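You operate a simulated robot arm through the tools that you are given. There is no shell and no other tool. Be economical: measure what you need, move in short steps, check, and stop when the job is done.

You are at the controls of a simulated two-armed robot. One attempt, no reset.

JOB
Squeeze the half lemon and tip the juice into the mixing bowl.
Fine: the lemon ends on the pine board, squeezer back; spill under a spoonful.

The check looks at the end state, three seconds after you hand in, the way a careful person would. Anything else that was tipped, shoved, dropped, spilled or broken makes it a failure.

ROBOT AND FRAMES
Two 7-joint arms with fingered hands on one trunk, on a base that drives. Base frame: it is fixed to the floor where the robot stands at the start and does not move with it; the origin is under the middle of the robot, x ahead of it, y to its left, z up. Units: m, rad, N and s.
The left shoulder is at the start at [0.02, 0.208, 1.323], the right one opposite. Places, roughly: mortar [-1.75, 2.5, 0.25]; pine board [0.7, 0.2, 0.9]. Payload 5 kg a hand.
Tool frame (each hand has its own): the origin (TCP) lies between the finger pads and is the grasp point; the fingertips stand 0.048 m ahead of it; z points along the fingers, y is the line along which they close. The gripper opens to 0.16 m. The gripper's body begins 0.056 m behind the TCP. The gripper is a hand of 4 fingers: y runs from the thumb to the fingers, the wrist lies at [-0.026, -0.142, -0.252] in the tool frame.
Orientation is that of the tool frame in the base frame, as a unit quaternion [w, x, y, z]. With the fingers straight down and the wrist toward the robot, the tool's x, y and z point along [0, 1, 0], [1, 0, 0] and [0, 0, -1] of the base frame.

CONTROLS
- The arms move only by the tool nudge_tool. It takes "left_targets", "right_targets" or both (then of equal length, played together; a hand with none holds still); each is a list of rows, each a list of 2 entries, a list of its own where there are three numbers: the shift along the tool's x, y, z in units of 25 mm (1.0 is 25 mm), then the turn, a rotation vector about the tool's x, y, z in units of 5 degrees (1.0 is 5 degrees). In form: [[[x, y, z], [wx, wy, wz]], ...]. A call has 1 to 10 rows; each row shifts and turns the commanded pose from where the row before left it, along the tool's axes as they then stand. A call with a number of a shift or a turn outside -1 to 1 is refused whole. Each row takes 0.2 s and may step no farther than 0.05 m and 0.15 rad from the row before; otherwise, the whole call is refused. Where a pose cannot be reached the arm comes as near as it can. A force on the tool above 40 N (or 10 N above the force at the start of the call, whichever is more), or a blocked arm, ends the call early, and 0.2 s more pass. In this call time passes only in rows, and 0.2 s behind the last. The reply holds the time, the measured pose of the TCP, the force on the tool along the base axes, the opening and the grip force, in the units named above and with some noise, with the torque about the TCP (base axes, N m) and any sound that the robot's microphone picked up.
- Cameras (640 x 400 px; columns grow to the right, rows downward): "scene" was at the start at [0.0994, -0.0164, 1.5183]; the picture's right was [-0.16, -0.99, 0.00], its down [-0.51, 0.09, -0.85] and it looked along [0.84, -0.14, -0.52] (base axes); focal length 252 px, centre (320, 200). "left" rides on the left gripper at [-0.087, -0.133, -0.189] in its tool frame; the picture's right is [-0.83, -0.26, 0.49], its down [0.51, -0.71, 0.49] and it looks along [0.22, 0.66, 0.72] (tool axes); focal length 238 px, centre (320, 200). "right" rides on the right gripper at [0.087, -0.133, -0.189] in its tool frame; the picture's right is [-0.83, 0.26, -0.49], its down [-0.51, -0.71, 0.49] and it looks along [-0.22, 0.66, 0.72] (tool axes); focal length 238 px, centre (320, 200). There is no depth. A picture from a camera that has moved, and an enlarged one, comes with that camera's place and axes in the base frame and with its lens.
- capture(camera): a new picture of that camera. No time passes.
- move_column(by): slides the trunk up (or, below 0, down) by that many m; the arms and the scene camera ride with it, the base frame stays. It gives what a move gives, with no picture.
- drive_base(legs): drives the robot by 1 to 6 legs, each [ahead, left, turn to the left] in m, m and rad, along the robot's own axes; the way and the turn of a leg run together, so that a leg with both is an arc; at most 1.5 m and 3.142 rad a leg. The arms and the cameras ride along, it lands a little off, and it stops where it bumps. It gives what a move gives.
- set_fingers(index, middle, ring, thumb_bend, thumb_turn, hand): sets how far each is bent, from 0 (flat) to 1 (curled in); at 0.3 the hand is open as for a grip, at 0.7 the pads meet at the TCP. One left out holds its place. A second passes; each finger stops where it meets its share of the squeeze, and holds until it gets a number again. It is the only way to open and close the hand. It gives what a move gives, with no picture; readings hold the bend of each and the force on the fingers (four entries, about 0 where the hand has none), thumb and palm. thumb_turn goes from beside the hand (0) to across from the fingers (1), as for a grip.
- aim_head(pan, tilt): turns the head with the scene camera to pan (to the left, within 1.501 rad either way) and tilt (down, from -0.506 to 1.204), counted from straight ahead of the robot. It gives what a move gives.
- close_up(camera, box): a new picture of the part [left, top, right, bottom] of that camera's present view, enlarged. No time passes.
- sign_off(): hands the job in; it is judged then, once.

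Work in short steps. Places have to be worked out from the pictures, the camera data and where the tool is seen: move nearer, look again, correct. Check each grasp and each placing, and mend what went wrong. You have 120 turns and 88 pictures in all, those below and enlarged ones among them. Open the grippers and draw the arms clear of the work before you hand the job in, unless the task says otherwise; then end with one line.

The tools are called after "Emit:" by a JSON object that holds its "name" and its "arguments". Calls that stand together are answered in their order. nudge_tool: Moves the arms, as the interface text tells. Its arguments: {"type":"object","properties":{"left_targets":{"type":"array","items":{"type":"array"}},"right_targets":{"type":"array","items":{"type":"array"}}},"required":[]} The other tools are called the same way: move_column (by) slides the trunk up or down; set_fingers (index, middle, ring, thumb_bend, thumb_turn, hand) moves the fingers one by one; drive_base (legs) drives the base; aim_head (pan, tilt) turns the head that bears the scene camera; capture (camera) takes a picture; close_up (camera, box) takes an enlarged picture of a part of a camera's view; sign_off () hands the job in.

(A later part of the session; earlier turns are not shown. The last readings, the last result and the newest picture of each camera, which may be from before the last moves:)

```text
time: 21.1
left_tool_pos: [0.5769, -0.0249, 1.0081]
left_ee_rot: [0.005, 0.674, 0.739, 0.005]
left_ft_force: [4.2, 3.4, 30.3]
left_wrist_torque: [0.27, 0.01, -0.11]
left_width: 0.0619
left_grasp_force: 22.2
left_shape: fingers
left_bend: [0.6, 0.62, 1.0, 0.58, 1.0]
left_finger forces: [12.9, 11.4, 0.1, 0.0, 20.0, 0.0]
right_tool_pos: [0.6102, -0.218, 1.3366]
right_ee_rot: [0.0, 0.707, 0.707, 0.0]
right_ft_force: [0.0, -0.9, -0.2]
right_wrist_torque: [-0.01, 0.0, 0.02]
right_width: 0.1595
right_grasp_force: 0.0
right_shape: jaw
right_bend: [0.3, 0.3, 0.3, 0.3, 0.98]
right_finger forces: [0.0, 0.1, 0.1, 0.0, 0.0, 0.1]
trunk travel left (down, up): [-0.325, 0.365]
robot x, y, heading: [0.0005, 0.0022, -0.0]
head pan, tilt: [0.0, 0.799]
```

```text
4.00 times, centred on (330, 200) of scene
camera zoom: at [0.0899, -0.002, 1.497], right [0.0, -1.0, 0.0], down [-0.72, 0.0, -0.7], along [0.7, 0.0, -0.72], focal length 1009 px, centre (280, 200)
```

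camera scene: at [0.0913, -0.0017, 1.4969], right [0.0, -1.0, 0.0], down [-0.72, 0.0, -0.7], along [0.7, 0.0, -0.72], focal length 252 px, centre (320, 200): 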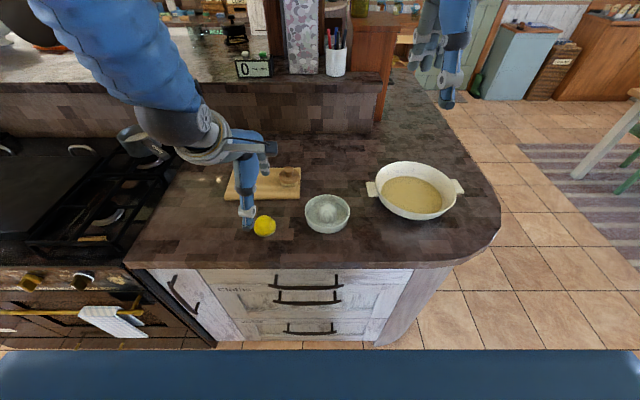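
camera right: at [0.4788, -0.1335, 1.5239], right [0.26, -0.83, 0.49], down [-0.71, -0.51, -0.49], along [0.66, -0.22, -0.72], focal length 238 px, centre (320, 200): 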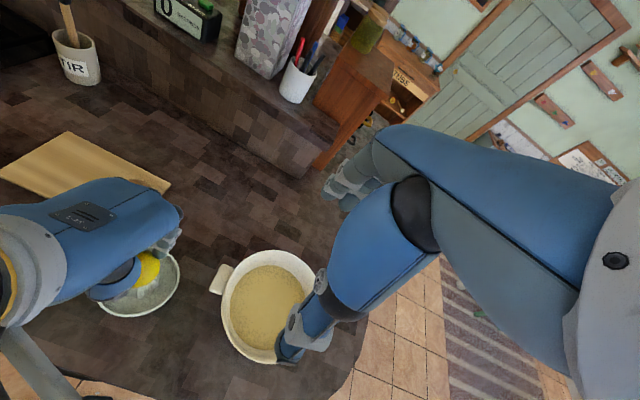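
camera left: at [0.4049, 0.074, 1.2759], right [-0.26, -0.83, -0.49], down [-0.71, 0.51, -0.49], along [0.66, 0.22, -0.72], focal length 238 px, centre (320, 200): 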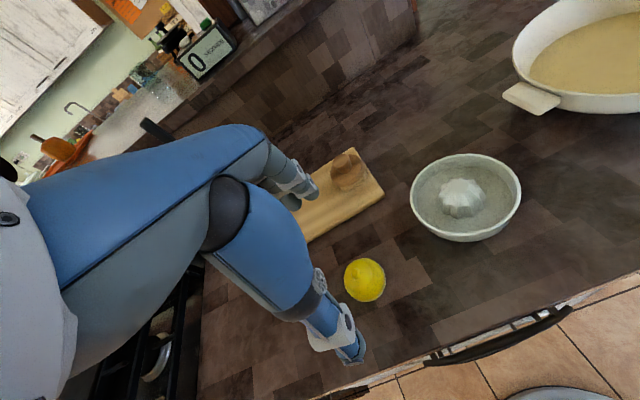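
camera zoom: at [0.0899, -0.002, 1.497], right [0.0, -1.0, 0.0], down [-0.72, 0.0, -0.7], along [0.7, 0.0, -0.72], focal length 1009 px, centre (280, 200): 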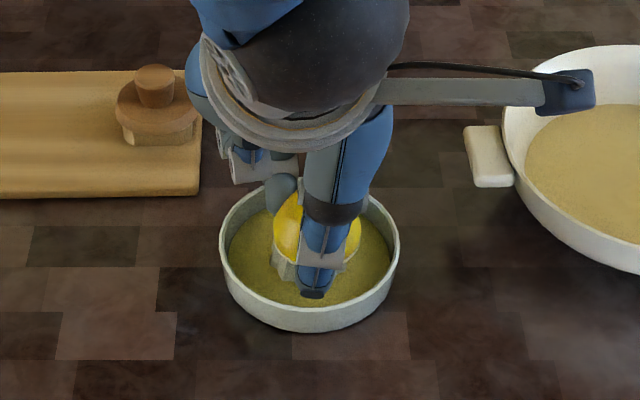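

Pressing at 30 N now; I twist through another cycle at that pressure.

Emit:
{"name": "nudge_tool", "arguments": {"left_targets": [[[0, 0, 0], [0, 0, 1]], [[0, 0, 0], [0, 0, 1]], [[0, 0, 0.05], [0, 0, 1]], [[0, 0, 0], [0, 0, 1]], [[0, 0, 0], [0, 0, 1]], [[0, 0, 0], [0, 0, -1]], [[0, 0, 0], [0, 0, -1]], [[0, 0, 0], [0, 0, -1]], [[0, 0, 0], [0, 0, -1]], [[0, 0, 0], [0, 0, -1]]]}}

Emit:
{"name": "nudge_tool", "arguments": {"left_targets": [[[0, 0, 0.02], [0, 0, 1]], [[0, 0, 0], [0, 0, 1]], [[0, 0, 0.02], [0, 0, 1]], [[0, 0, 0], [0, 0, 1]], [[0, 0, 0], [0, 0, 1]], [[0, 0, 0], [0, 0, -1]], [[0, 0, 0], [0, 0, -1]], [[0, 0, 0], [0, 0, -1]], [[0, 0, 0], [0, 0, -1]], [[0, 0, 0], [0, 0, -1]]]}}

Emit:
{"name": "close_up", "arguments": {"camera": "scene", "box": [260, 150, 400, 250]}}

```text
time: 23.3
left_tool_pos: [0.575, -0.0241, 1.0043]
left_ee_rot: [0.004, 0.675, 0.738, 0.003]
left_ft_force: [0.0, -0.1, -0.7]
left_wrist_torque: [-0.02, 0.0, -0.02]
left_width: 0.0611
left_grasp_force: 15.0
left_shape: fingers
left_bend: [0.6, 0.64, 1.0, 0.58, 1.0]
left_finger forces: [10.1, 4.4, 0.0, 0.0, 14.7, 0.0]
right_tool_pos: [0.6104, -0.2202, 1.3357]
right_ee_rot: [0.0, 0.707, 0.707, 0.001]
right_ft_force: [-1.3, 1.2, -0.2]
right_wrist_torque: [0.01, -0.02, -0.01]
right_width: 0.1597
right_grasp_force: 0.1
right_shape: jaw
right_bend: [0.3, 0.3, 0.3, 0.3, 0.98]
right_finger forces: [0.0, 0.1, 0.0, 0.0, 0.1, 0.1]
trunk travel left (down, up): [-0.325, 0.365]
robot x, y, heading: [0.0016, 0.0003, -0.004]
head pan, tilt: [0.0, 0.799]
```

```text
time: 25.5
left_tool_pos: [0.5758, -0.0253, 1.0054]
left_ee_rot: [0.004, 0.674, 0.738, 0.002]
left_ft_force: [0.4, -0.9, 0.0]
left_wrist_torque: [0.02, -0.01, 0.0]
left_width: 0.0608
left_grasp_force: 14.4
left_shape: fingers
left_bend: [0.6, 0.64, 1.0, 0.58, 1.0]
left_finger forces: [9.9, 4.2, 0.0, 0.0, 14.5, 0.0]
right_tool_pos: [0.6113, -0.2188, 1.3357]
right_ee_rot: [0.0, 0.707, 0.707, 0.0]
right_ft_force: [-0.5, -0.6, -0.1]
right_wrist_torque: [0.02, -0.04, 0.02]
right_width: 0.1597
right_grasp_force: 0.1
right_shape: jaw
right_bend: [0.3, 0.3, 0.3, 0.3, 0.98]
right_finger forces: [0.1, 0.0, 0.1, 0.0, 0.0, 0.0]
trunk travel left (down, up): [-0.325, 0.365]
robot x, y, heading: [0.0061, 0.0011, -0.001]
head pan, tilt: [0.0, 0.799]
```

```text
4.00 times, centred on (330, 200) of scene
camera zoom: at [0.0911, -0.0022, 1.4968], right [0.0, -1.0, 0.0], down [-0.72, 0.0, -0.7], along [0.7, 0.0, -0.72], focal length 1009 px, centre (280, 200)
```

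zoom: 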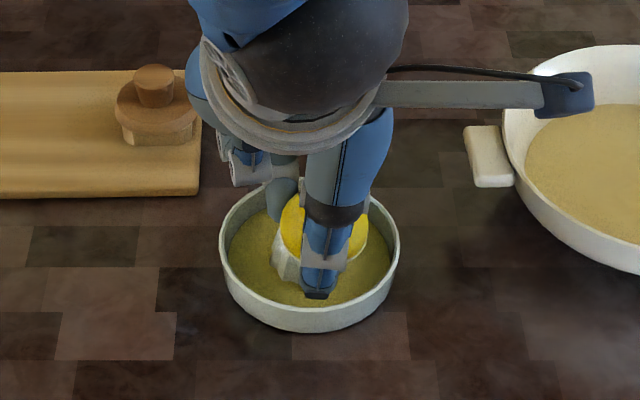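

Force fell to zero — the lemon appears to have shifted/tilted in the fingers. I lift it straight up gently to inspect.

Emit:
{"name": "nudge_tool", "arguments": {"left_targets": [[[0, 0, -0.4], [0, 0, 0]], [[0, 0, -0.6], [0, 0, 0]], [[0, 0, -0.8], [0, 0, 0.5]], [[0, 0, -0.6], [0, 0, 0.5]]]}}

Emit:
{"name": "close_up", "arguments": {"camera": "scene", "box": [260, 150, 400, 250]}}

Emit:
{"name": "close_up", "arguments": {"camera": "left", "box": [220, 180, 480, 390]}}

```text
time: 26.5
left_tool_pos: [0.5762, -0.0245, 1.0647]
left_ee_rot: [0.005, 0.707, 0.707, 0.002]
left_ft_force: [-0.1, -0.2, -0.2]
left_wrist_torque: [0.02, -0.05, 0.02]
left_width: 0.0608
left_grasp_force: 13.8
left_shape: fingers
left_bend: [0.6, 0.64, 1.0, 0.58, 1.0]
left_finger forces: [10.1, 4.3, 0.0, 0.1, 14.4, 0.0]
right_tool_pos: [0.6102, -0.2193, 1.3359]
right_ee_rot: [-0.001, 0.707, 0.707, 0.0]
right_ft_force: [0.0, 0.1, 0.5]
right_wrist_torque: [0.01, -0.02, -0.01]
right_width: 0.1596
right_grasp_force: 0.0
right_shape: jaw
right_bend: [0.3, 0.3, 0.3, 0.3, 0.98]
right_finger forces: [0.0, 0.0, 0.0, 0.1, 0.0, 0.1]
trunk travel left (down, up): [-0.325, 0.365]
robot x, y, heading: [-0.0019, -0.0029, -0.002]
head pan, tilt: [0.0, 0.799]
```

```text
4.00 times, centred on (330, 200) of scene
camera zoom: at [0.0908, -0.0018, 1.4968], right [0.0, -1.0, 0.0], down [-0.72, 0.0, -0.7], along [0.7, 0.0, -0.72], focal length 1009 px, centre (280, 200)
```

zoom: 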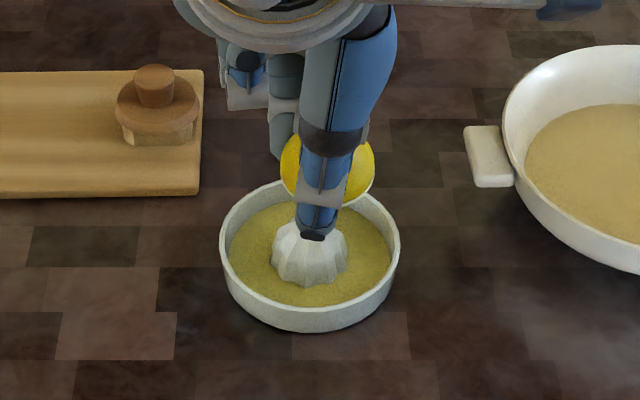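

```text
1.90 times, centred on (350, 285) of left
camera zoom: at [0.4398, -0.1115, 1.2523], right [-0.25, -0.84, -0.49], down [-0.7, 0.51, -0.5], along [0.66, 0.22, -0.72], focal length 454 px, centre (263, 38)
```

zoom: 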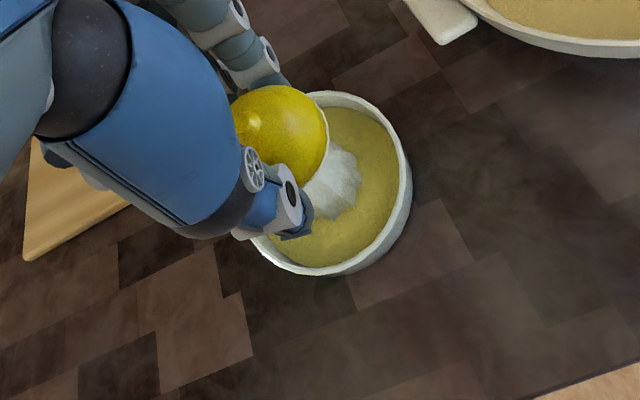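

The lemon rode up a little in the grip but is still held, and there's a good pool of juice. I do one more moderate press and twist to see whether the level still rises.

Emit:
{"name": "nudge_tool", "arguments": {"left_targets": [[[0.1, -0.1, 0.8], [0, 0, 0]], [[0, 0, 0.8], [0, 0, 0]], [[0, 0, 0.7], [0, 0, 0]], [[0, 0, 0.15], [0, 0, 0]], [[0, 0, 0.15], [0, 0, 0]]]}}

```text
time: 27.7
left_tool_pos: [0.5746, -0.0204, 0.9986]
left_ee_rot: [0.004, 0.706, 0.708, 0.003]
left_ft_force: [0.1, -0.3, 3.1]
left_wrist_torque: [-0.04, 0.05, -0.04]
left_width: 0.057
left_grasp_force: 13.5
left_shape: fingers
left_bend: [0.59, 0.65, 1.0, 0.6, 1.0]
left_finger forces: [9.8, 4.0, 0.0, 0.1, 13.1, 0.0]
right_tool_pos: [0.6113, -0.22, 1.3352]
right_ee_rot: [0.0, 0.707, 0.707, -0.001]
right_ft_force: [-0.1, -0.8, 0.3]
right_wrist_torque: [0.01, 0.04, -0.03]
right_width: 0.1596
right_grasp_force: 0.0
right_shape: jaw
right_bend: [0.3, 0.3, 0.3, 0.3, 0.98]
right_finger forces: [0.0, 0.0, 0.0, 0.1, 0.0, 0.1]
trunk travel left (down, up): [-0.325, 0.365]
robot x, y, heading: [-0.0004, -0.0021, -0.004]
head pan, tilt: [0.0, 0.799]
```

Light contact; grip width has shrunk slightly, so I check how the lemon sits.

Emit:
{"name": "close_up", "arguments": {"camera": "scene", "box": [280, 160, 370, 230]}}

Emit:
{"name": "close_up", "arguments": {"camera": "left", "box": [300, 200, 440, 310]}}

```text
5.71 times, centred on (325, 195) of scene
camera zoom: at [0.0914, -0.0018, 1.4968], right [0.0, -1.0, 0.0], down [-0.72, 0.0, -0.7], along [0.7, 0.0, -0.72], focal length 1442 px, centre (291, 229)
```

zoom: 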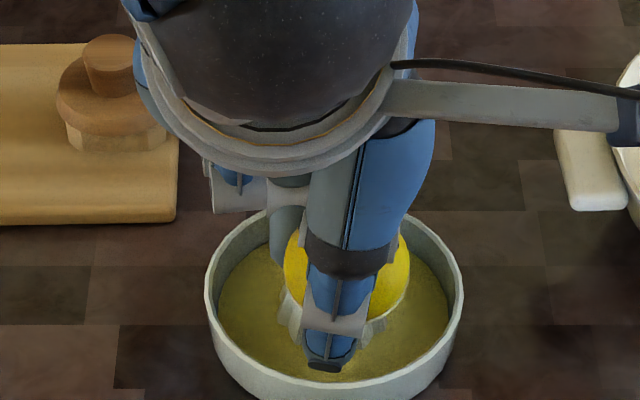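

```text
3.64 times, centred on (370, 255) of left
camera zoom: at [0.4387, -0.1071, 1.1862], right [-0.25, -0.84, -0.49], down [-0.7, 0.5, -0.5], along [0.66, 0.22, -0.72], focal length 867 px, centre (138, 0)
```

zoom: 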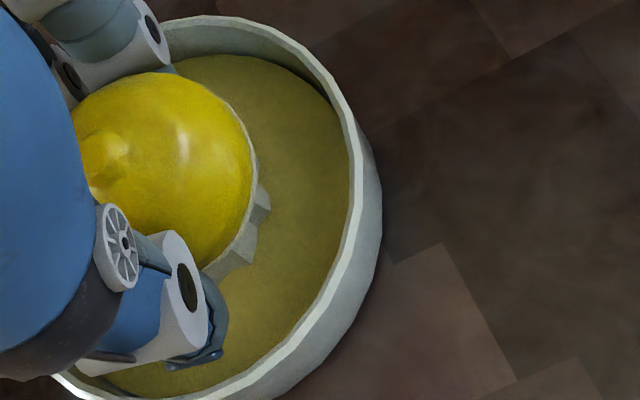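

The lemon sits like a hat on the reamer, but toward the −y side of my grip, with only two fingers sharing. While it rests on the reamer I open slightly, recentre the hand 7 mm toward −y and 6 mm up, and regrip.

Emit:
{"name": "set_fingers", "arguments": {"hand": "left", "index": 0.53, "middle": 0.53, "thumb_bend": 0.53}}

Emit:
{"name": "close_up", "arguments": {"camera": "left", "box": [300, 200, 440, 310]}}

Emit:
{"name": "close_up", "arguments": {"camera": "scene", "box": [280, 160, 370, 230]}}

```text
time: 28.7
left_tool_pos: [0.5756, -0.0222, 0.9988]
left_ee_rot: [0.004, 0.707, 0.707, 0.003]
left_ft_force: [3.4, 0.4, 3.0]
left_wrist_torque: [0.01, -0.09, 0.0]
left_width: 0.0747
left_grasp_force: 2.2
left_shape: fingers
left_bend: [0.53, 0.53, 1.0, 0.55, 1.0]
left_finger forces: [0.0, 0.1, 0.0, 0.1, 4.3, 0.0]
right_tool_pos: [0.6107, -0.2196, 1.3353]
right_ee_rot: [0.0, 0.707, 0.707, 0.0]
right_ft_force: [0.3, -0.9, 0.7]
right_wrist_torque: [-0.01, 0.02, 0.0]
right_width: 0.1597
right_grasp_force: 0.1
right_shape: jaw
right_bend: [0.3, 0.3, 0.3, 0.3, 0.98]
right_finger forces: [0.1, 0.1, 0.1, 0.0, 0.0, 0.0]
trunk travel left (down, up): [-0.325, 0.365]
robot x, y, heading: [-0.0024, -0.0021, 0.002]
head pan, tilt: [0.0, 0.799]
```

```text
3.64 times, centred on (370, 255) of left
camera zoom: at [0.4386, -0.1072, 1.1863], right [-0.25, -0.84, -0.49], down [-0.7, 0.5, -0.5], along [0.66, 0.22, -0.72], focal length 867 px, centre (138, 0)
```

zoom: 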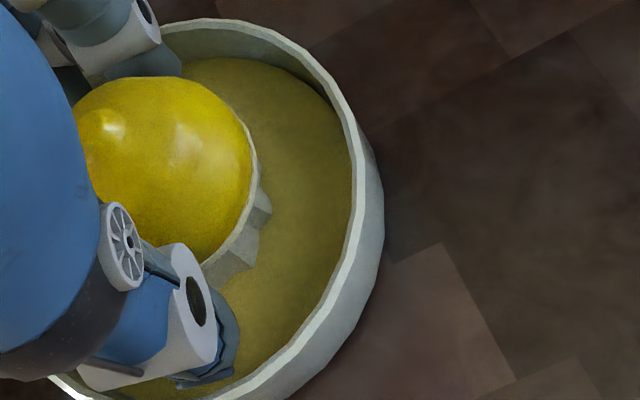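

```text
5.71 times, centred on (325, 195) of scene
camera zoom: at [0.0915, -0.0018, 1.4968], right [0.0, -1.0, 0.0], down [-0.72, 0.0, -0.7], along [0.7, 0.0, -0.72], focal length 1442 px, centre (291, 229)
```

zoom: 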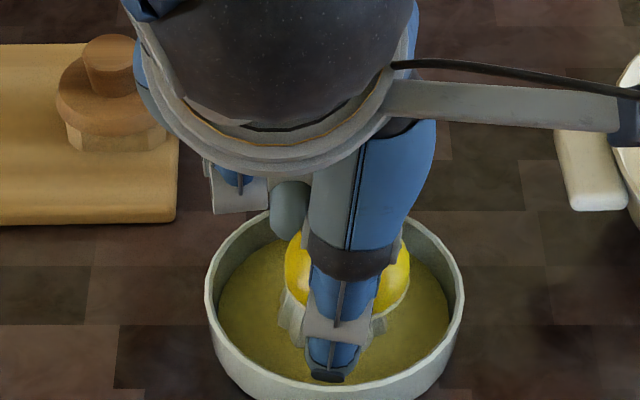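

The lemon rests level on the reamer, centre ≈(0.576, −0.029). I recentre the hand and close.

Emit:
{"name": "nudge_tool", "arguments": {"left_targets": [[[0, 0, -0.25], [0, 0, 0]], [[-0.28, 0, 0], [0, 0, 0]]]}}

Emit:
{"name": "set_fingers", "arguments": {"hand": "left", "index": 0.72, "middle": 0.72, "thumb_bend": 0.7}}

Emit:
{"name": "close_up", "arguments": {"camera": "left", "box": [300, 200, 440, 310]}}

```text
time: 29.3
left_tool_pos: [0.5732, -0.0291, 1.005]
left_ee_rot: [0.004, 0.707, 0.707, 0.003]
left_ft_force: [0.8, -0.1, 0.2]
left_wrist_torque: [0.03, -0.04, 0.0]
left_width: 0.0785
left_grasp_force: 0.1
left_shape: fingers
left_bend: [0.53, 0.53, 1.0, 0.53, 1.0]
left_finger forces: [0.0, 0.0, 0.0, 0.1, 0.0, 0.1]
right_tool_pos: [0.6103, -0.2198, 1.3344]
right_ee_rot: [0.0, 0.706, 0.708, 0.0]
right_ft_force: [1.2, 0.1, -0.6]
right_wrist_torque: [0.08, 0.01, -0.01]
right_width: 0.1595
right_grasp_force: 0.1
right_shape: jaw
right_bend: [0.3, 0.3, 0.3, 0.3, 0.98]
right_finger forces: [0.0, 0.1, 0.0, 0.1, 0.1, 0.1]
trunk travel left (down, up): [-0.325, 0.365]
robot x, y, heading: [0.0016, 0.0001, -0.003]
head pan, tilt: [0.0, 0.799]
```

```text
time: 30.3
left_tool_pos: [0.5734, -0.0285, 1.0071]
left_ee_rot: [0.004, 0.707, 0.707, 0.003]
left_ft_force: [0.0, -0.7, 0.0]
left_wrist_torque: [-0.01, 0.0, -0.02]
left_width: 0.0647
left_grasp_force: 19.3
left_shape: fingers
left_bend: [0.57, 0.6, 1.0, 0.59, 1.0]
left_finger forces: [9.8, 9.5, 0.0, 0.0, 20.0, 0.0]
right_tool_pos: [0.6101, -0.2197, 1.3349]
right_ee_rot: [0.0, 0.707, 0.707, 0.0]
right_ft_force: [0.1, -0.2, -0.3]
right_wrist_torque: [-0.01, 0.02, -0.02]
right_width: 0.1598
right_grasp_force: 0.1
right_shape: jaw
right_bend: [0.3, 0.3, 0.3, 0.3, 0.98]
right_finger forces: [0.0, 0.0, 0.0, 0.0, 0.1, 0.0]
trunk travel left (down, up): [-0.325, 0.365]
robot x, y, heading: [-0.0003, 0.0031, 0.004]
head pan, tilt: [0.0, 0.799]
```

```text
3.64 times, centred on (370, 255) of left
camera zoom: at [0.4378, -0.1146, 1.1932], right [-0.25, -0.84, -0.49], down [-0.7, 0.5, -0.5], along [0.66, 0.22, -0.72], focal length 867 px, centre (138, 0)
```

zoom: 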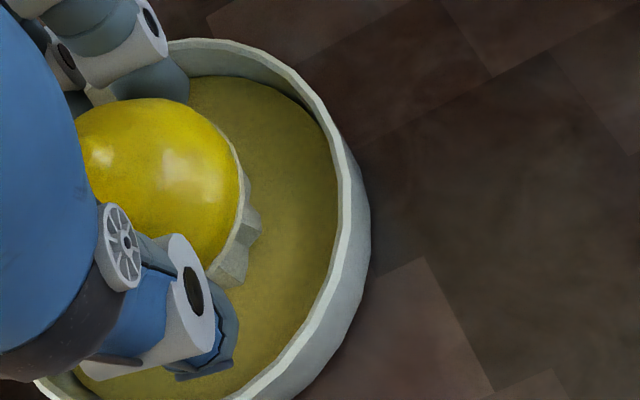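

Firm symmetrical grip (20 N). I press down a few mm and twist.

Emit:
{"name": "nudge_tool", "arguments": {"left_targets": [[[0, 0, 0.12], [0, 0, 0]], [[0, 0, 0.12], [0, 0, 0]]]}}

Emit:
{"name": "nudge_tool", "arguments": {"left_targets": [[[0, 0, 0.03], [0, 0, 1]], [[0, 0, 0.03], [0, 0, 1]], [[0, 0, 0], [0, 0, 1]], [[0, 0, 0], [0, 0, 1]], [[0, 0, 0], [0, 0, -1]], [[0, 0, 0.03], [0, 0, -1]], [[0, 0, 0], [0, 0, -1]], [[0, 0, 0], [0, 0, -1]], [[0, 0, 0], [0, 0, -1]], [[0, 0, 0], [0, 0, -1]]]}}

Emit:
{"name": "close_up", "arguments": {"camera": "scene", "box": [260, 150, 400, 250]}}

```text
time: 30.9
left_tool_pos: [0.5752, -0.0279, 0.9971]
left_ee_rot: [0.004, 0.706, 0.708, 0.003]
left_ft_force: [-0.3, 0.1, 4.8]
left_wrist_torque: [-0.01, 0.09, -0.02]
left_width: 0.0559
left_grasp_force: 13.8
left_shape: fingers
left_bend: [0.57, 0.63, 1.0, 0.63, 1.0]
left_finger forces: [11.5, 2.4, 0.0, 0.0, 13.9, 0.0]
right_tool_pos: [0.6109, -0.2194, 1.3333]
right_ee_rot: [-0.001, 0.708, 0.707, -0.001]
right_ft_force: [1.2, 0.6, -0.6]
right_wrist_torque: [0.01, 0.08, 0.02]
right_width: 0.1595
right_grasp_force: 0.1
right_shape: jaw
right_bend: [0.3, 0.3, 0.3, 0.3, 0.98]
right_finger forces: [0.0, 0.0, 0.1, 0.0, 0.0, 0.0]
trunk travel left (down, up): [-0.325, 0.365]
robot x, y, heading: [0.0023, 0.0024, 0.002]
head pan, tilt: [0.0, 0.799]
```

```text
time: 33.1
left_tool_pos: [0.5737, -0.0295, 0.998]
left_ee_rot: [0.005, 0.642, 0.766, 0.003]
left_ft_force: [4.4, 0.4, 4.9]
left_wrist_torque: [0.04, -0.16, -0.09]
left_width: 0.0553
left_grasp_force: 14.9
left_shape: fingers
left_bend: [0.57, 0.63, 1.0, 0.63, 1.0]
left_finger forces: [12.5, 3.9, 0.1, 0.0, 13.0, 0.1]
right_tool_pos: [0.6096, -0.22, 1.3356]
right_ee_rot: [0.0, 0.707, 0.707, 0.0]
right_ft_force: [0.4, 0.2, -0.2]
right_wrist_torque: [-0.03, 0.04, 0.01]
right_width: 0.1597
right_grasp_force: 0.0
right_shape: jaw
right_bend: [0.3, 0.3, 0.3, 0.3, 0.98]
right_finger forces: [0.1, 0.1, 0.0, 0.1, 0.1, 0.0]
trunk travel left (down, up): [-0.325, 0.365]
robot x, y, heading: [0.0003, 0.0018, -0.0]
head pan, tilt: [0.0, 0.799]
```

```text
4.00 times, centred on (330, 200) of scene
camera zoom: at [0.0916, -0.0019, 1.4968], right [0.0, -1.0, 0.0], down [-0.72, 0.0, -0.7], along [0.7, 0.0, -0.72], focal length 1009 px, centre (280, 200)
```

zoom: 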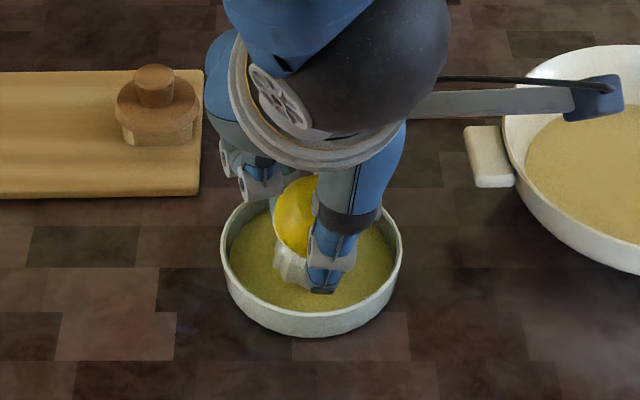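

The juice level isn't rising any more, so the lemon looks spent. I lift it and turn the wrist back, checking the hold.

Emit:
{"name": "nudge_tool", "arguments": {"left_targets": [[[0, 0, -0.4], [0, 0, 0]], [[0, 0, -0.6], [0, 0, 0]], [[0, 0, -0.8], [0, 0, 0]], [[0, 0, -0.8], [0, 0, 1]], [[0, 0, -0.8], [0, 0, 1]]]}}

Emit:
{"name": "close_up", "arguments": {"camera": "scene", "box": [200, 120, 400, 250]}}

Emit:
{"name": "close_up", "arguments": {"camera": "left", "box": [220, 180, 480, 390]}}

```text
time: 34.3
left_tool_pos: [0.5746, -0.0312, 1.0834]
left_ee_rot: [0.005, 0.707, 0.707, 0.003]
left_ft_force: [-0.2, 0.5, -1.3]
left_wrist_torque: [-0.01, -0.1, 0.0]
left_width: 0.0552
left_grasp_force: 13.6
left_shape: fingers
left_bend: [0.57, 0.64, 1.0, 0.63, 1.0]
left_finger forces: [12.5, 0.9, 0.0, 0.0, 13.8, 0.0]
right_tool_pos: [0.6089, -0.2196, 1.3368]
right_ee_rot: [0.0, 0.707, 0.707, -0.001]
right_ft_force: [-0.6, 0.6, 0.7]
right_wrist_torque: [-0.06, 0.02, 0.03]
right_width: 0.1596
right_grasp_force: 0.0
right_shape: jaw
right_bend: [0.3, 0.3, 0.3, 0.3, 0.98]
right_finger forces: [0.1, 0.0, 0.0, 0.0, 0.0, 0.0]
trunk travel left (down, up): [-0.325, 0.365]
robot x, y, heading: [-0.0051, -0.001, -0.001]
head pan, tilt: [0.0, 0.799]
```

```text
3.08 times, centred on (300, 185) of scene
camera zoom: at [0.091, -0.0012, 1.4968], right [0.0, -1.0, 0.0], down [-0.72, 0.0, -0.7], along [0.7, 0.0, -0.72], focal length 776 px, centre (382, 246)
```

zoom: 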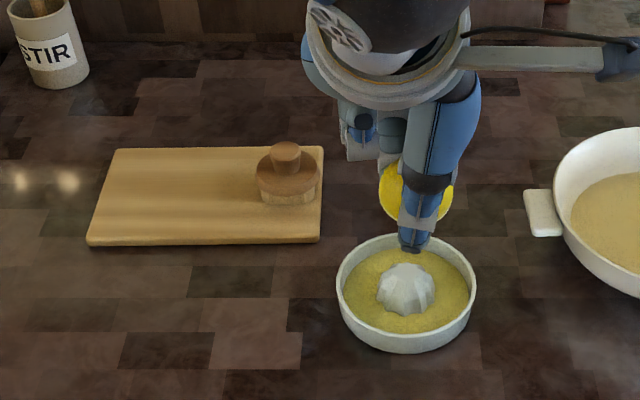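

```text
1.90 times, centred on (350, 285) of left
camera zoom: at [0.4384, -0.1161, 1.2699], right [-0.25, -0.84, -0.49], down [-0.7, 0.51, -0.5], along [0.66, 0.22, -0.72], focal length 454 px, centre (263, 38)
```

zoom: 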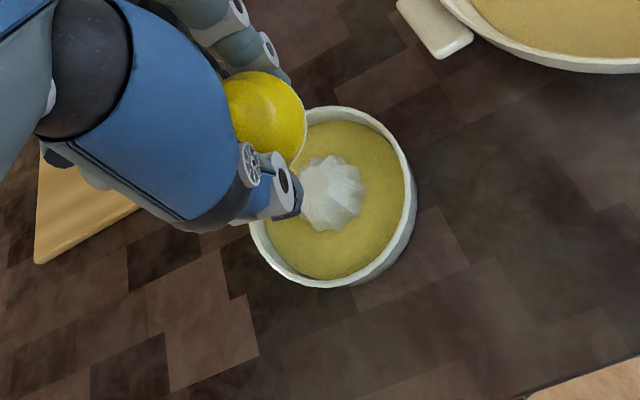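

The lemon is still held. The board spans about x 0.65–0.80, y 0.07–0.30 with the press near its right; I carry the lemon to above (0.715, 0.215), passing well above the press.

Emit:
{"name": "nudge_tool", "arguments": {"left_targets": [[[0.98, 0.56, -0.1], [0, 0, 0]], [[0.98, 0.56, -0.1], [0, 0, 0]], [[0.98, 0.56, -0.1], [0, 0, 0]], [[0.98, 0.56, 0], [0, 0, 0]], [[0.98, 0.56, 0], [0, 0, 0]], [[0.98, 0.56, 0], [0, 0, 0]], [[0.98, 0.56, 0], [0, 0, 0]], [[0.98, 0.56, 0], [0, 0, 0]], [[0.98, 0.56, 0], [0, 0, 0]], [[0.98, 0.56, 0], [0, 0, 0]]]}}

Emit:
{"name": "close_up", "arguments": {"camera": "scene", "box": [200, 120, 400, 250]}}

Emit:
{"name": "capture", "arguments": {"camera": "left"}}

```text
time: 36.5
left_tool_pos: [0.7144, 0.2161, 1.0872]
left_ee_rot: [0.003, 0.707, 0.707, 0.003]
left_ft_force: [0.5, 0.0, -1.1]
left_wrist_torque: [-0.07, 0.0, -0.04]
left_width: 0.0555
left_grasp_force: 13.7
left_shape: fingers
left_bend: [0.57, 0.64, 1.0, 0.63, 1.0]
left_finger forces: [12.4, 1.0, 0.0, 0.1, 13.8, 0.1]
right_tool_pos: [0.6118, -0.2171, 1.3356]
right_ee_rot: [0.001, 0.707, 0.707, 0.0]
right_ft_force: [0.7, 0.9, 0.7]
right_wrist_torque: [-0.07, 0.03, -0.03]
right_width: 0.1597
right_grasp_force: 0.0
right_shape: jaw
right_bend: [0.3, 0.3, 0.3, 0.3, 0.98]
right_finger forces: [0.0, 0.0, 0.1, 0.0, 0.0, 0.0]
trunk travel left (down, up): [-0.325, 0.365]
robot x, y, heading: [-0.0044, -0.0014, 0.002]
head pan, tilt: [0.0, 0.799]
```

```text
3.08 times, centred on (300, 185) of scene
camera zoom: at [0.0923, -0.0004, 1.4967], right [0.0, -1.0, 0.0], down [-0.72, 0.0, -0.7], along [0.7, 0.0, -0.72], focal length 776 px, centre (382, 246)
```

zoom: 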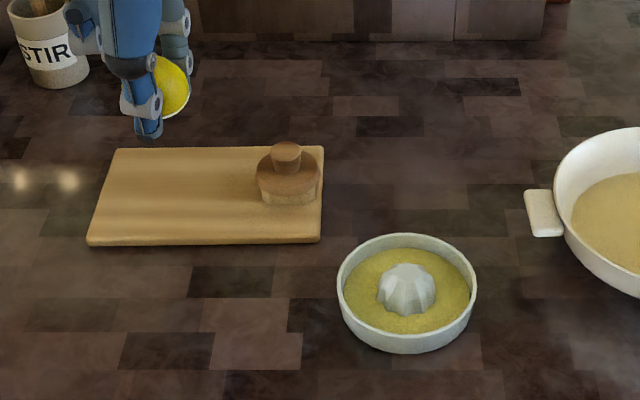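

```text
45 pictures are left
camera left: at [0.5781, 0.1309, 1.2751], right [-0.25, -0.84, -0.49], down [-0.7, 0.5, -0.5], along [0.66, 0.22, -0.72], focal length 238 px, centre (320, 200)
```

left: 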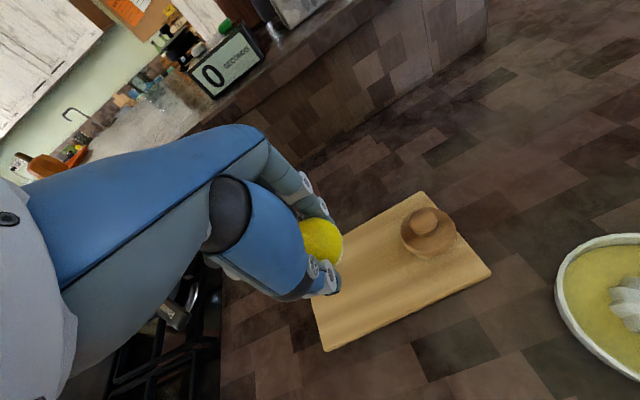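

The lemon is over the empty middle of the board. I lower until the fingertips nearly reach the board.

Emit:
{"name": "nudge_tool", "arguments": {"left_targets": [[[0, 0, 1], [0, 0, 0]], [[0, 0, 1], [0, 0, 0]], [[0, 0, 0.8], [0, 0, 0]], [[0, 0, 0.4], [0, 0, 0]], [[0, 0, 0.2], [0, 0, 0]]]}}

Emit:
{"name": "close_up", "arguments": {"camera": "scene", "box": [210, 130, 330, 220]}}

```text
time: 37.7
left_tool_pos: [0.7143, 0.2163, 1.0069]
left_ee_rot: [0.005, 0.707, 0.708, 0.003]
left_ft_force: [0.6, -1.4, -0.6]
left_wrist_torque: [-0.01, 0.02, -0.01]
left_width: 0.0551
left_grasp_force: 13.1
left_shape: fingers
left_bend: [0.57, 0.64, 1.0, 0.63, 1.0]
left_finger forces: [12.4, 0.9, 0.0, 0.0, 13.8, 0.0]
right_tool_pos: [0.6099, -0.2202, 1.3356]
right_ee_rot: [0.0, 0.707, 0.707, 0.0]
right_ft_force: [0.4, -0.2, 0.3]
right_wrist_torque: [0.0, 0.02, 0.03]
right_width: 0.1594
right_grasp_force: 0.0
right_shape: jaw
right_bend: [0.3, 0.3, 0.3, 0.3, 0.98]
right_finger forces: [0.0, 0.0, 0.0, 0.0, 0.0, 0.0]
trunk travel left (down, up): [-0.325, 0.365]
robot x, y, heading: [-0.0003, -0.0037, -0.002]
head pan, tilt: [0.0, 0.799]
```

```text
4.44 times, centred on (270, 175) of scene
camera zoom: at [0.0914, -0.0018, 1.4968], right [0.0, -1.0, 0.0], down [-0.72, 0.0, -0.7], along [0.7, 0.0, -0.72], focal length 1122 px, centre (542, 311)
```

zoom: 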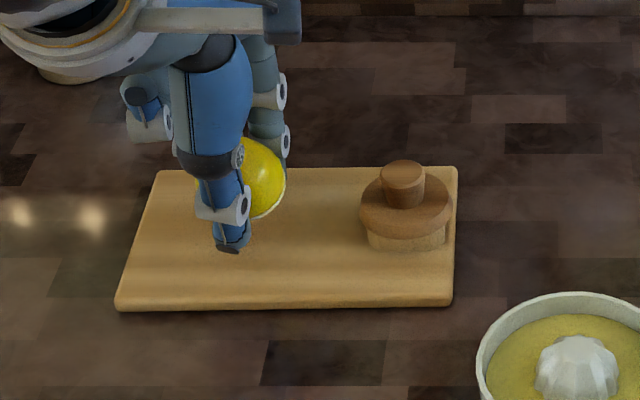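

I continue down in fine steps until touching the board.

Emit:
{"name": "nudge_tool", "arguments": {"left_targets": [[[0, 0, 0.16], [0, 0, 0]], [[0, 0, 0.16], [0, 0, 0]], [[0, 0, 0.16], [0, 0, 0]]]}}

```text
time: 38.5
left_tool_pos: [0.7139, 0.2161, 0.9927]
left_ee_rot: [0.004, 0.707, 0.708, 0.003]
left_ft_force: [0.7, 0.1, -0.7]
left_wrist_torque: [0.02, 0.02, 0.01]
left_width: 0.0552
left_grasp_force: 13.8
left_shape: fingers
left_bend: [0.57, 0.64, 1.0, 0.63, 1.0]
left_finger forces: [12.6, 0.9, 0.0, 0.0, 13.7, 0.0]
right_tool_pos: [0.6112, -0.2195, 1.3355]
right_ee_rot: [0.0, 0.707, 0.707, 0.001]
right_ft_force: [0.2, 0.6, -1.1]
right_wrist_torque: [-0.02, 0.02, -0.01]
right_width: 0.1595
right_grasp_force: 0.1
right_shape: jaw
right_bend: [0.3, 0.3, 0.3, 0.3, 0.98]
right_finger forces: [0.1, 0.1, 0.0, 0.1, 0.0, 0.1]
trunk travel left (down, up): [-0.325, 0.365]
robot x, y, heading: [-0.0001, -0.0003, -0.001]
head pan, tilt: [0.0, 0.799]
```

Still free of contact; a little further.

Emit:
{"name": "nudge_tool", "arguments": {"left_targets": [[[0, 0, 0.12], [0, 0, 0]], [[0, 0, 0.12], [0, 0, 0]], [[0, 0, 0.12], [0, 0, 0]]]}}

Emit:
{"name": "close_up", "arguments": {"camera": "scene", "box": [210, 130, 330, 220]}}

```text
time: 39.3
left_tool_pos: [0.7149, 0.2147, 0.9866]
left_ee_rot: [0.006, 0.706, 0.708, 0.005]
left_ft_force: [-2.2, 0.7, 17.5]
left_wrist_torque: [-0.27, -0.55, 0.0]
left_width: 0.0549
left_grasp_force: 24.3
left_shape: fingers
left_bend: [0.57, 0.64, 1.0, 0.63, 1.0]
left_finger forces: [30.9, 0.7, 0.1, 0.0, 16.5, 0.0]
right_tool_pos: [0.6098, -0.2189, 1.3364]
right_ee_rot: [-0.001, 0.708, 0.707, 0.0]
right_ft_force: [0.2, -0.3, -0.1]
right_wrist_torque: [0.0, 0.02, -0.01]
right_width: 0.1598
right_grasp_force: 0.0
right_shape: jaw
right_bend: [0.3, 0.3, 0.3, 0.3, 0.98]
right_finger forces: [0.0, 0.0, 0.0, 0.2, 0.1, 0.0]
trunk travel left (down, up): [-0.325, 0.365]
robot x, y, heading: [0.0031, 0.0032, 0.001]
head pan, tilt: [0.0, 0.799]
```

```text
4.44 times, centred on (270, 175) of scene
camera zoom: at [0.0899, -0.002, 1.4971], right [0.0, -1.0, 0.0], down [-0.72, 0.0, -0.7], along [0.7, 0.0, -0.72], focal length 1122 px, centre (542, 311)
```

zoom: 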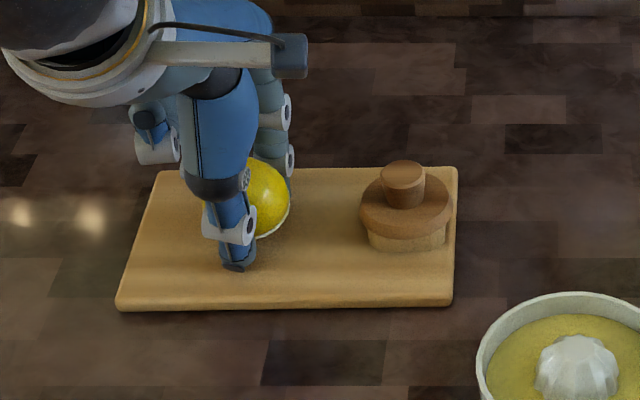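

Touching the board. I relieve 2 mm and open the hand gently.

Emit:
{"name": "nudge_tool", "arguments": {"left_targets": [[[0, 0, -0.12], [0, 0, 0]]]}}

Emit:
{"name": "set_fingers", "arguments": {"hand": "left", "index": 0.5, "middle": 0.5, "thumb_bend": 0.5}}

Emit:
{"name": "close_up", "arguments": {"camera": "scene", "box": [210, 130, 330, 220]}}

```text
time: 39.7
left_tool_pos: [0.7138, 0.2157, 0.9887]
left_ee_rot: [0.005, 0.707, 0.707, 0.003]
left_ft_force: [1.9, -0.2, 7.3]
left_wrist_torque: [-0.1, -0.42, 0.06]
left_width: 0.0556
left_grasp_force: 16.9
left_shape: fingers
left_bend: [0.57, 0.64, 1.0, 0.63, 1.0]
left_finger forces: [18.9, 1.1, 0.0, 0.1, 12.9, 0.1]
right_tool_pos: [0.6102, -0.2192, 1.3358]
right_ee_rot: [0.0, 0.707, 0.707, -0.001]
right_ft_force: [0.1, -0.3, -0.4]
right_wrist_torque: [0.02, 0.02, 0.03]
right_width: 0.1597
right_grasp_force: 0.0
right_shape: jaw
right_bend: [0.3, 0.3, 0.3, 0.3, 0.98]
right_finger forces: [0.0, 0.0, 0.0, 0.0, 0.0, 0.0]
trunk travel left (down, up): [-0.325, 0.365]
robot x, y, heading: [0.004, -0.0012, 0.003]
head pan, tilt: [0.0, 0.799]
```

```text
time: 40.7
left_tool_pos: [0.7137, 0.2166, 0.9888]
left_ee_rot: [0.004, 0.706, 0.708, 0.003]
left_ft_force: [-2.2, -0.7, 5.5]
left_wrist_torque: [0.15, -0.15, 0.02]
left_width: 0.0905
left_grasp_force: 2.5
left_shape: fingers
left_bend: [0.5, 0.51, 1.0, 0.5, 1.0]
left_finger forces: [0.0, 6.0, 0.1, 0.0, 0.0, 0.0]
right_tool_pos: [0.6097, -0.2188, 1.3361]
right_ee_rot: [0.0, 0.707, 0.707, 0.0]
right_ft_force: [-0.1, 0.1, -0.1]
right_wrist_torque: [0.02, 0.03, -0.03]
right_width: 0.1597
right_grasp_force: 0.0
right_shape: jaw
right_bend: [0.3, 0.3, 0.3, 0.3, 0.98]
right_finger forces: [0.1, 0.0, 0.1, 0.0, 0.0, 0.1]
trunk travel left (down, up): [-0.325, 0.365]
robot x, y, heading: [0.0013, -0.0016, 0.0]
head pan, tilt: [0.0, 0.799]
```

```text
4.44 times, centred on (270, 175) of scene
camera zoom: at [0.0907, -0.0019, 1.4968], right [0.0, -1.0, 0.0], down [-0.72, 0.0, -0.7], along [0.7, 0.0, -0.72], focal length 1122 px, centre (542, 311)
```

zoom: 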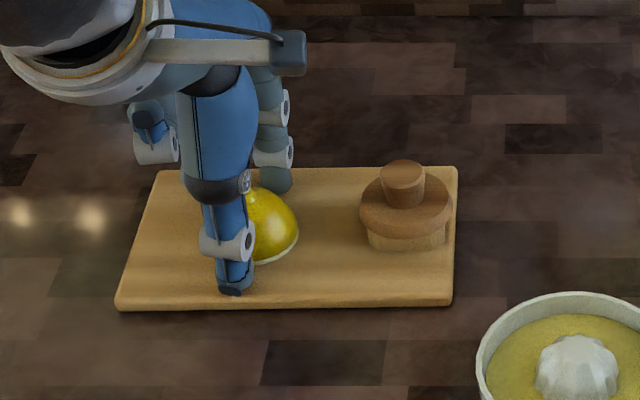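

The lemon lies flat on the board. I lift slightly, open wider, then raise the hand clear.

Emit:
{"name": "nudge_tool", "arguments": {"left_targets": [[[0, 0, -0.3], [0, 0, 0]]]}}

Emit:
{"name": "set_fingers", "arguments": {"hand": "left", "index": 0.4, "middle": 0.4, "thumb_bend": 0.4}}

Emit:
{"name": "nudge_tool", "arguments": {"left_targets": [[[0, 0, -0.5], [0, 0, 0]], [[0, 0, -1], [0, 0, 0]], [[0, 0, -1], [0, 0, 0]], [[0, 0, -1], [0, 0, 0]], [[0, 0, -1], [0, 0, 0]], [[0, 0, -1], [0, 0, 0]], [[0, 0, -1], [0, 0, 0]], [[0, 0, -1], [0, 0, 0]], [[0.8, -0.8, 0], [0, 0, 0]], [[0.8, -0.8, 0], [0, 0, 0]]]}}

Emit:
{"name": "capture", "arguments": {"camera": "scene"}}

```text
time: 41.1
left_tool_pos: [0.7136, 0.2145, 0.9962]
left_ee_rot: [0.004, 0.706, 0.708, 0.003]
left_ft_force: [-0.5, 0.0, -1.1]
left_wrist_torque: [0.01, -0.05, 0.02]
left_width: 0.0905
left_grasp_force: 0.1
left_shape: fingers
left_bend: [0.5, 0.5, 1.0, 0.5, 1.0]
left_finger forces: [0.1, 0.0, 0.1, 0.1, 0.0, 0.0]
right_tool_pos: [0.6105, -0.2195, 1.3357]
right_ee_rot: [-0.001, 0.707, 0.707, 0.0]
right_ft_force: [0.3, 0.0, 1.0]
right_wrist_torque: [0.0, -0.03, -0.03]
right_width: 0.1594
right_grasp_force: 0.0
right_shape: jaw
right_bend: [0.3, 0.3, 0.3, 0.3, 0.98]
right_finger forces: [0.0, 0.0, 0.0, 0.0, 0.0, 0.0]
trunk travel left (down, up): [-0.325, 0.365]
robot x, y, heading: [-0.0005, 0.0032, -0.0]
head pan, tilt: [0.0, 0.799]
```

```text
time: 42.1
left_tool_pos: [0.7147, 0.2154, 0.9953]
left_ee_rot: [0.005, 0.707, 0.708, 0.004]
left_ft_force: [0.1, -0.3, -0.3]
left_wrist_torque: [-0.03, -0.03, 0.02]
left_width: 0.1303
left_grasp_force: 0.0
left_shape: fingers
left_bend: [0.4, 0.4, 1.0, 0.4, 0.99]
left_finger forces: [0.0, 0.1, 0.0, 0.0, 0.0, 0.0]
right_tool_pos: [0.61, -0.2192, 1.3352]
right_ee_rot: [0.0, 0.707, 0.707, 0.0]
right_ft_force: [-0.3, -1.1, 0.0]
right_wrist_torque: [0.0, -0.01, -0.02]
right_width: 0.1598
right_grasp_force: 0.0
right_shape: jaw
right_bend: [0.3, 0.3, 0.3, 0.3, 0.98]
right_finger forces: [0.0, 0.0, 0.0, 0.0, 0.0, 0.0]
trunk travel left (down, up): [-0.325, 0.365]
robot x, y, heading: [-0.0006, -0.0, 0.007]
head pan, tilt: [0.0, 0.799]
```

```text
time: 44.3
left_tool_pos: [0.6738, 0.258, 1.1824]
left_ee_rot: [0.004, 0.707, 0.707, 0.004]
left_ft_force: [-0.2, -0.1, -1.0]
left_wrist_torque: [0.01, 0.01, 0.02]
left_width: 0.1309
left_grasp_force: 0.1
left_shape: fingers
left_bend: [0.4, 0.4, 1.0, 0.4, 0.99]
left_finger forces: [0.0, 0.0, 0.0, 0.1, 0.0, 0.1]
right_tool_pos: [0.6081, -0.2184, 1.3362]
right_ee_rot: [0.0, 0.707, 0.707, 0.0]
right_ft_force: [0.1, -0.2, 0.4]
right_wrist_torque: [-0.04, -0.04, -0.03]
right_width: 0.1594
right_grasp_force: 0.0
right_shape: jaw
right_bend: [0.3, 0.3, 0.3, 0.3, 0.98]
right_finger forces: [0.0, 0.0, 0.0, 0.1, 0.0, 0.0]
trunk travel left (down, up): [-0.325, 0.365]
robot x, y, heading: [-0.0017, -0.0006, -0.002]
head pan, tilt: [0.0, 0.799]
```

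```text
41 pictures are left
camera scene: at [0.0902, -0.0011, 1.4969], right [0.0, -1.0, 0.0], down [-0.72, 0.0, -0.7], along [0.7, 0.0, -0.72], focal length 252 px, centre (320, 200)
```

scene: 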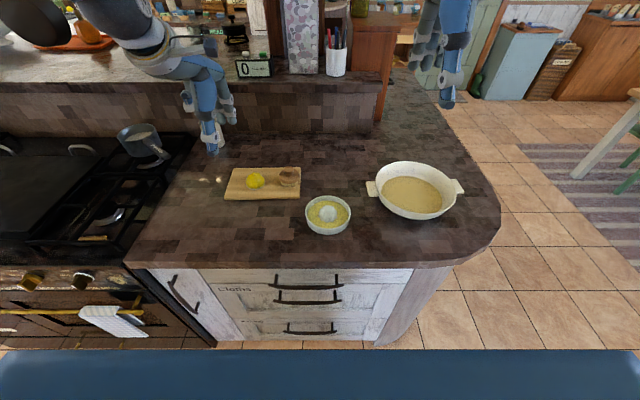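

The lemon is on the board, and the dish holds juice. Before touching the dish I dry-run the pouring roll with the empty right hand in free air to check the wrist can do it.

Emit:
{"name": "nudge_tool", "arguments": {"right_targets": [[[0, 0, 0.8], [0, 1, 0]], [[0, 0, 0.8], [0, 1, 0]], [[0, 0, 0.8], [0, 1, 0]], [[0, 0, 0.5], [0, 1, 0]], [[0, 0, 0], [0, 1, 0]], [[0, 0, 0], [0, 1, 0]], [[0, 0, 0], [0, 1, 0]], [[0, 0, 0], [0, 1, 0]], [[0, 0, 0], [0, 1, 0]], [[0, 0, 0], [0, 1, 0]]]}}

Emit:
{"name": "nudge_tool", "arguments": {"right_targets": [[[0, 0, 0], [0, 1, 0]], [[0, 0, 0], [0, 1, 0]], [[0, 0, 0], [0, 1, 0]], [[0, 0, 0], [0, 1, 0]], [[0, 0, 0], [0, 1, 0]], [[0, 0, 0], [0, 1, 0]], [[0, 0, 0], [0, 1, 0]], [[0, 0, 0], [0, 1, 0]], [[0, 0, 0], [0, 1, 0]], [[0, 0, 0], [0, 1, 0]]]}}

Emit:
{"name": "close_up", "arguments": {"camera": "scene", "box": [280, 0, 540, 240]}}

```text
time: 46.5
left_tool_pos: [0.673, 0.2561, 1.1825]
left_ee_rot: [0.004, 0.707, 0.707, 0.003]
left_ft_force: [0.3, -0.1, 0.3]
left_wrist_torque: [0.05, 0.06, -0.02]
left_width: 0.131
left_grasp_force: 0.0
left_shape: fingers
left_bend: [0.4, 0.4, 1.0, 0.4, 0.99]
left_finger forces: [0.1, 0.0, 0.0, 0.0, 0.1, 0.1]
right_tool_pos: [0.611, -0.2112, 1.2638]
right_ee_rot: [-0.299, 0.64, 0.641, 0.3]
right_ft_force: [0.1, -1.0, 1.3]
right_wrist_torque: [-0.06, -0.01, 0.03]
right_width: 0.1599
right_grasp_force: 0.0
right_shape: jaw
right_bend: [0.3, 0.3, 0.3, 0.3, 0.98]
right_finger forces: [0.0, 0.0, 0.1, 0.0, 0.0, 0.0]
trunk travel left (down, up): [-0.325, 0.365]
robot x, y, heading: [0.0028, -0.0018, 0.0]
head pan, tilt: [0.0, 0.799]
```

```text
time: 48.9
left_tool_pos: [0.6738, 0.2564, 1.182]
left_ee_rot: [0.004, 0.708, 0.706, 0.003]
left_ft_force: [-0.1, -0.8, 1.6]
left_wrist_torque: [0.12, -0.03, 0.02]
left_width: 0.1306
left_grasp_force: 0.2
left_shape: fingers
left_bend: [0.4, 0.4, 1.0, 0.4, 0.99]
left_finger forces: [0.1, 0.1, 0.0, 0.0, 0.0, 0.0]
right_tool_pos: [0.6197, -0.2061, 1.3538]
right_ee_rot: [-0.508, 0.418, 0.49, 0.571]
right_ft_force: [-1.3, -0.1, 1.7]
right_wrist_torque: [-0.27, 0.07, -0.07]
right_width: 0.1598
right_grasp_force: 0.1
right_shape: jaw
right_bend: [0.3, 0.3, 0.3, 0.3, 0.97]
right_finger forces: [0.0, 0.1, 0.0, 0.0, 0.0, 0.0]
right hand out of reach, approached as far as the arm can: row 10
trunk travel left (down, up): [-0.325, 0.365]
robot x, y, heading: [-0.001, 0.0016, -0.004]
head pan, tilt: [0.0, 0.799]
stopped in row 10 (right hand): the arm was blocked; the commanded pose is now the measured one
```

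```text
1.67 times, centred on (410, 120) of scene
camera zoom: at [0.0901, -0.0029, 1.4972], right [0.0, -1.0, 0.0], down [-0.72, 0.0, -0.7], along [0.7, 0.0, -0.72], focal length 421 px, centre (170, 333)
```

zoom: 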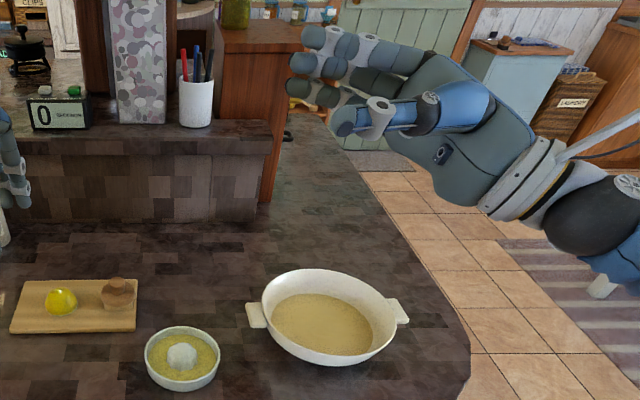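

The right wrist hits its limit near 95° at this spot. The left hand (mirrored roll, wrist staying in front of the body) should be better. I roll the right hand back first.

Emit:
{"name": "nudge_tool", "arguments": {"right_targets": [[[0, 0, 0], [0, -1, 0]], [[0, 0, 0], [0, -1, 0]], [[0, 0, 0], [0, -1, 0]], [[0, 0, 0], [0, -1, 0]], [[0, 0, 0], [0, -1, 0]], [[0, 0, 0], [0, -1, 0]], [[0, 0, 0], [0, -1, 0]], [[0, 0, 0], [0, -1, 0]], [[0, 0, 0], [0, -1, 0]], [[0, 0, 0], [0, -1, 0]]]}}

Emit:
{"name": "nudge_tool", "arguments": {"right_targets": [[[0, 0, 0], [0, -1, 0]], [[0, 0, 0], [0, -1, 0]], [[0, 0, 0], [0, -1, 0]], [[0, 0, 0], [0, -1, 0]], [[0, 0, 0], [0, -1, 0]], [[0, 0, 0], [0, -1, 0]], [[0, 0, 0], [0, -1, 0]]]}}

```text
time: 51.1
left_tool_pos: [0.674, 0.2579, 1.1808]
left_ee_rot: [0.004, 0.707, 0.707, 0.002]
left_ft_force: [0.3, 0.1, -0.5]
left_wrist_torque: [-0.08, -0.02, 0.0]
left_width: 0.1309
left_grasp_force: 0.1
left_shape: fingers
left_bend: [0.4, 0.4, 1.0, 0.4, 0.99]
left_finger forces: [0.0, 0.0, 0.0, 0.0, 0.0, 0.0]
right_tool_pos: [0.6193, -0.2044, 1.3483]
right_ee_rot: [-0.255, 0.622, 0.659, 0.337]
right_ft_force: [-0.1, 0.1, 0.2]
right_wrist_torque: [0.01, -0.02, -0.01]
right_width: 0.1596
right_grasp_force: 0.0
right_shape: jaw
right_bend: [0.3, 0.3, 0.3, 0.3, 0.97]
right_finger forces: [0.0, 0.0, 0.0, 0.1, 0.0, 0.0]
trunk travel left (down, up): [-0.325, 0.365]
robot x, y, heading: [0.0025, 0.0001, -0.007]
head pan, tilt: [0.0, 0.799]
```

```text
time: 52.7
left_tool_pos: [0.6745, 0.2574, 1.1809]
left_ee_rot: [0.005, 0.707, 0.707, 0.003]
left_ft_force: [0.4, 0.3, -0.4]
left_wrist_torque: [-0.06, -0.03, -0.04]
left_width: 0.1309
left_grasp_force: 0.1
left_shape: fingers
left_bend: [0.4, 0.4, 1.0, 0.4, 0.99]
left_finger forces: [0.0, 0.0, 0.0, 0.0, 0.1, 0.0]
right_tool_pos: [0.6202, -0.2015, 1.349]
right_ee_rot: [-0.045, 0.695, 0.705, 0.135]
right_ft_force: [0.1, 0.8, -0.7]
right_wrist_torque: [-0.07, 0.0, -0.01]
right_width: 0.16
right_grasp_force: 0.0
right_shape: jaw
right_bend: [0.3, 0.3, 0.3, 0.3, 0.97]
right_finger forces: [0.1, 0.0, 0.1, 0.1, 0.1, 0.0]
trunk travel left (down, up): [-0.325, 0.365]
robot x, y, heading: [0.003, -0.0031, -0.001]
head pan, tilt: [0.0, 0.799]
```

Right hand is nearly upright; I draw it away to the right and back.

Emit:
{"name": "nudge_tool", "arguments": {"right_targets": [[[-1, -0.6, 0], [0, 0, 0]], [[-1, -0.6, 0], [0, 0, 0]], [[-1, -0.6, 0], [0, 0, 0]], [[-1, -0.6, 0], [0, 0, 0]], [[-1, -0.6, 0], [0, 0, 0]], [[-1, -0.6, 0], [0, 0, 0]], [[-1, -0.6, 0], [0, 0, 0]], [[-1, -0.6, 0], [0, 0, 0]], [[-1, -0.6, 0], [0, 0, 0]], [[-1, -0.6, 0], [0, 0, 0]]]}}

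Emit:
{"name": "nudge_tool", "arguments": {"left_targets": [[[-1, -0.1, 0], [0, -1, 0]], [[-1, 0, 0], [0, -1, 0]], [[-1, 0, 0], [0, -1, 0]], [[-1, 0, 0], [0, -1, 0]], [[-1, 0, 0], [0, -1, 0]], [[-1, 0, 0], [0, -1, 0]], [[-1, 0, 0], [0, -1, 0]], [[-1, 0, 0], [0, -1, 0]], [[-1, 0, 0], [0, -1, 0]], [[-1, 0, 0], [0, -1, 0]]]}}

```text
time: 54.9
left_tool_pos: [0.6729, 0.256, 1.1822]
left_ee_rot: [0.004, 0.707, 0.707, 0.004]
left_ft_force: [-0.1, -1.0, 0.5]
left_wrist_torque: [0.05, 0.0, 0.01]
left_width: 0.1309
left_grasp_force: 0.0
left_shape: fingers
left_bend: [0.4, 0.4, 1.0, 0.4, 0.99]
left_finger forces: [0.1, 0.1, 0.0, 0.0, 0.0, 0.0]
right_tool_pos: [0.4776, -0.4444, 1.2662]
right_ee_rot: [-0.046, 0.694, 0.705, 0.137]
right_ft_force: [-0.5, -0.2, -0.6]
right_wrist_torque: [0.06, -0.03, 0.0]
right_width: 0.16
right_grasp_force: 0.0
right_shape: jaw
right_bend: [0.3, 0.3, 0.3, 0.3, 0.97]
right_finger forces: [0.1, 0.1, 0.1, 0.0, 0.1, 0.0]
trunk travel left (down, up): [-0.325, 0.365]
robot x, y, heading: [-0.0023, 0.0008, 0.0]
head pan, tilt: [0.0, 0.799]
```

```text
time: 57.1
left_tool_pos: [0.6712, 0.032, 1.2761]
left_ee_rot: [0.304, 0.641, 0.639, -0.297]
left_ft_force: [-0.2, 0.5, 0.4]
left_wrist_torque: [0.03, -0.02, -0.01]
left_width: 0.1306
left_grasp_force: 0.0
left_shape: fingers
left_bend: [0.4, 0.4, 1.0, 0.4, 0.99]
left_finger forces: [0.1, 0.0, 0.0, 0.0, 0.0, 0.0]
right_tool_pos: [0.478, -0.4448, 1.267]
right_ee_rot: [-0.046, 0.695, 0.705, 0.136]
right_ft_force: [0.2, 0.2, -0.9]
right_wrist_torque: [-0.04, 0.02, 0.0]
right_width: 0.1601
right_grasp_force: 0.0
right_shape: jaw
right_bend: [0.3, 0.3, 0.3, 0.3, 0.97]
right_finger forces: [0.0, 0.0, 0.0, 0.0, 0.1, 0.0]
trunk travel left (down, up): [-0.325, 0.365]
robot x, y, heading: [0.0002, -0.0008, -0.003]
head pan, tilt: [0.0, 0.799]
```

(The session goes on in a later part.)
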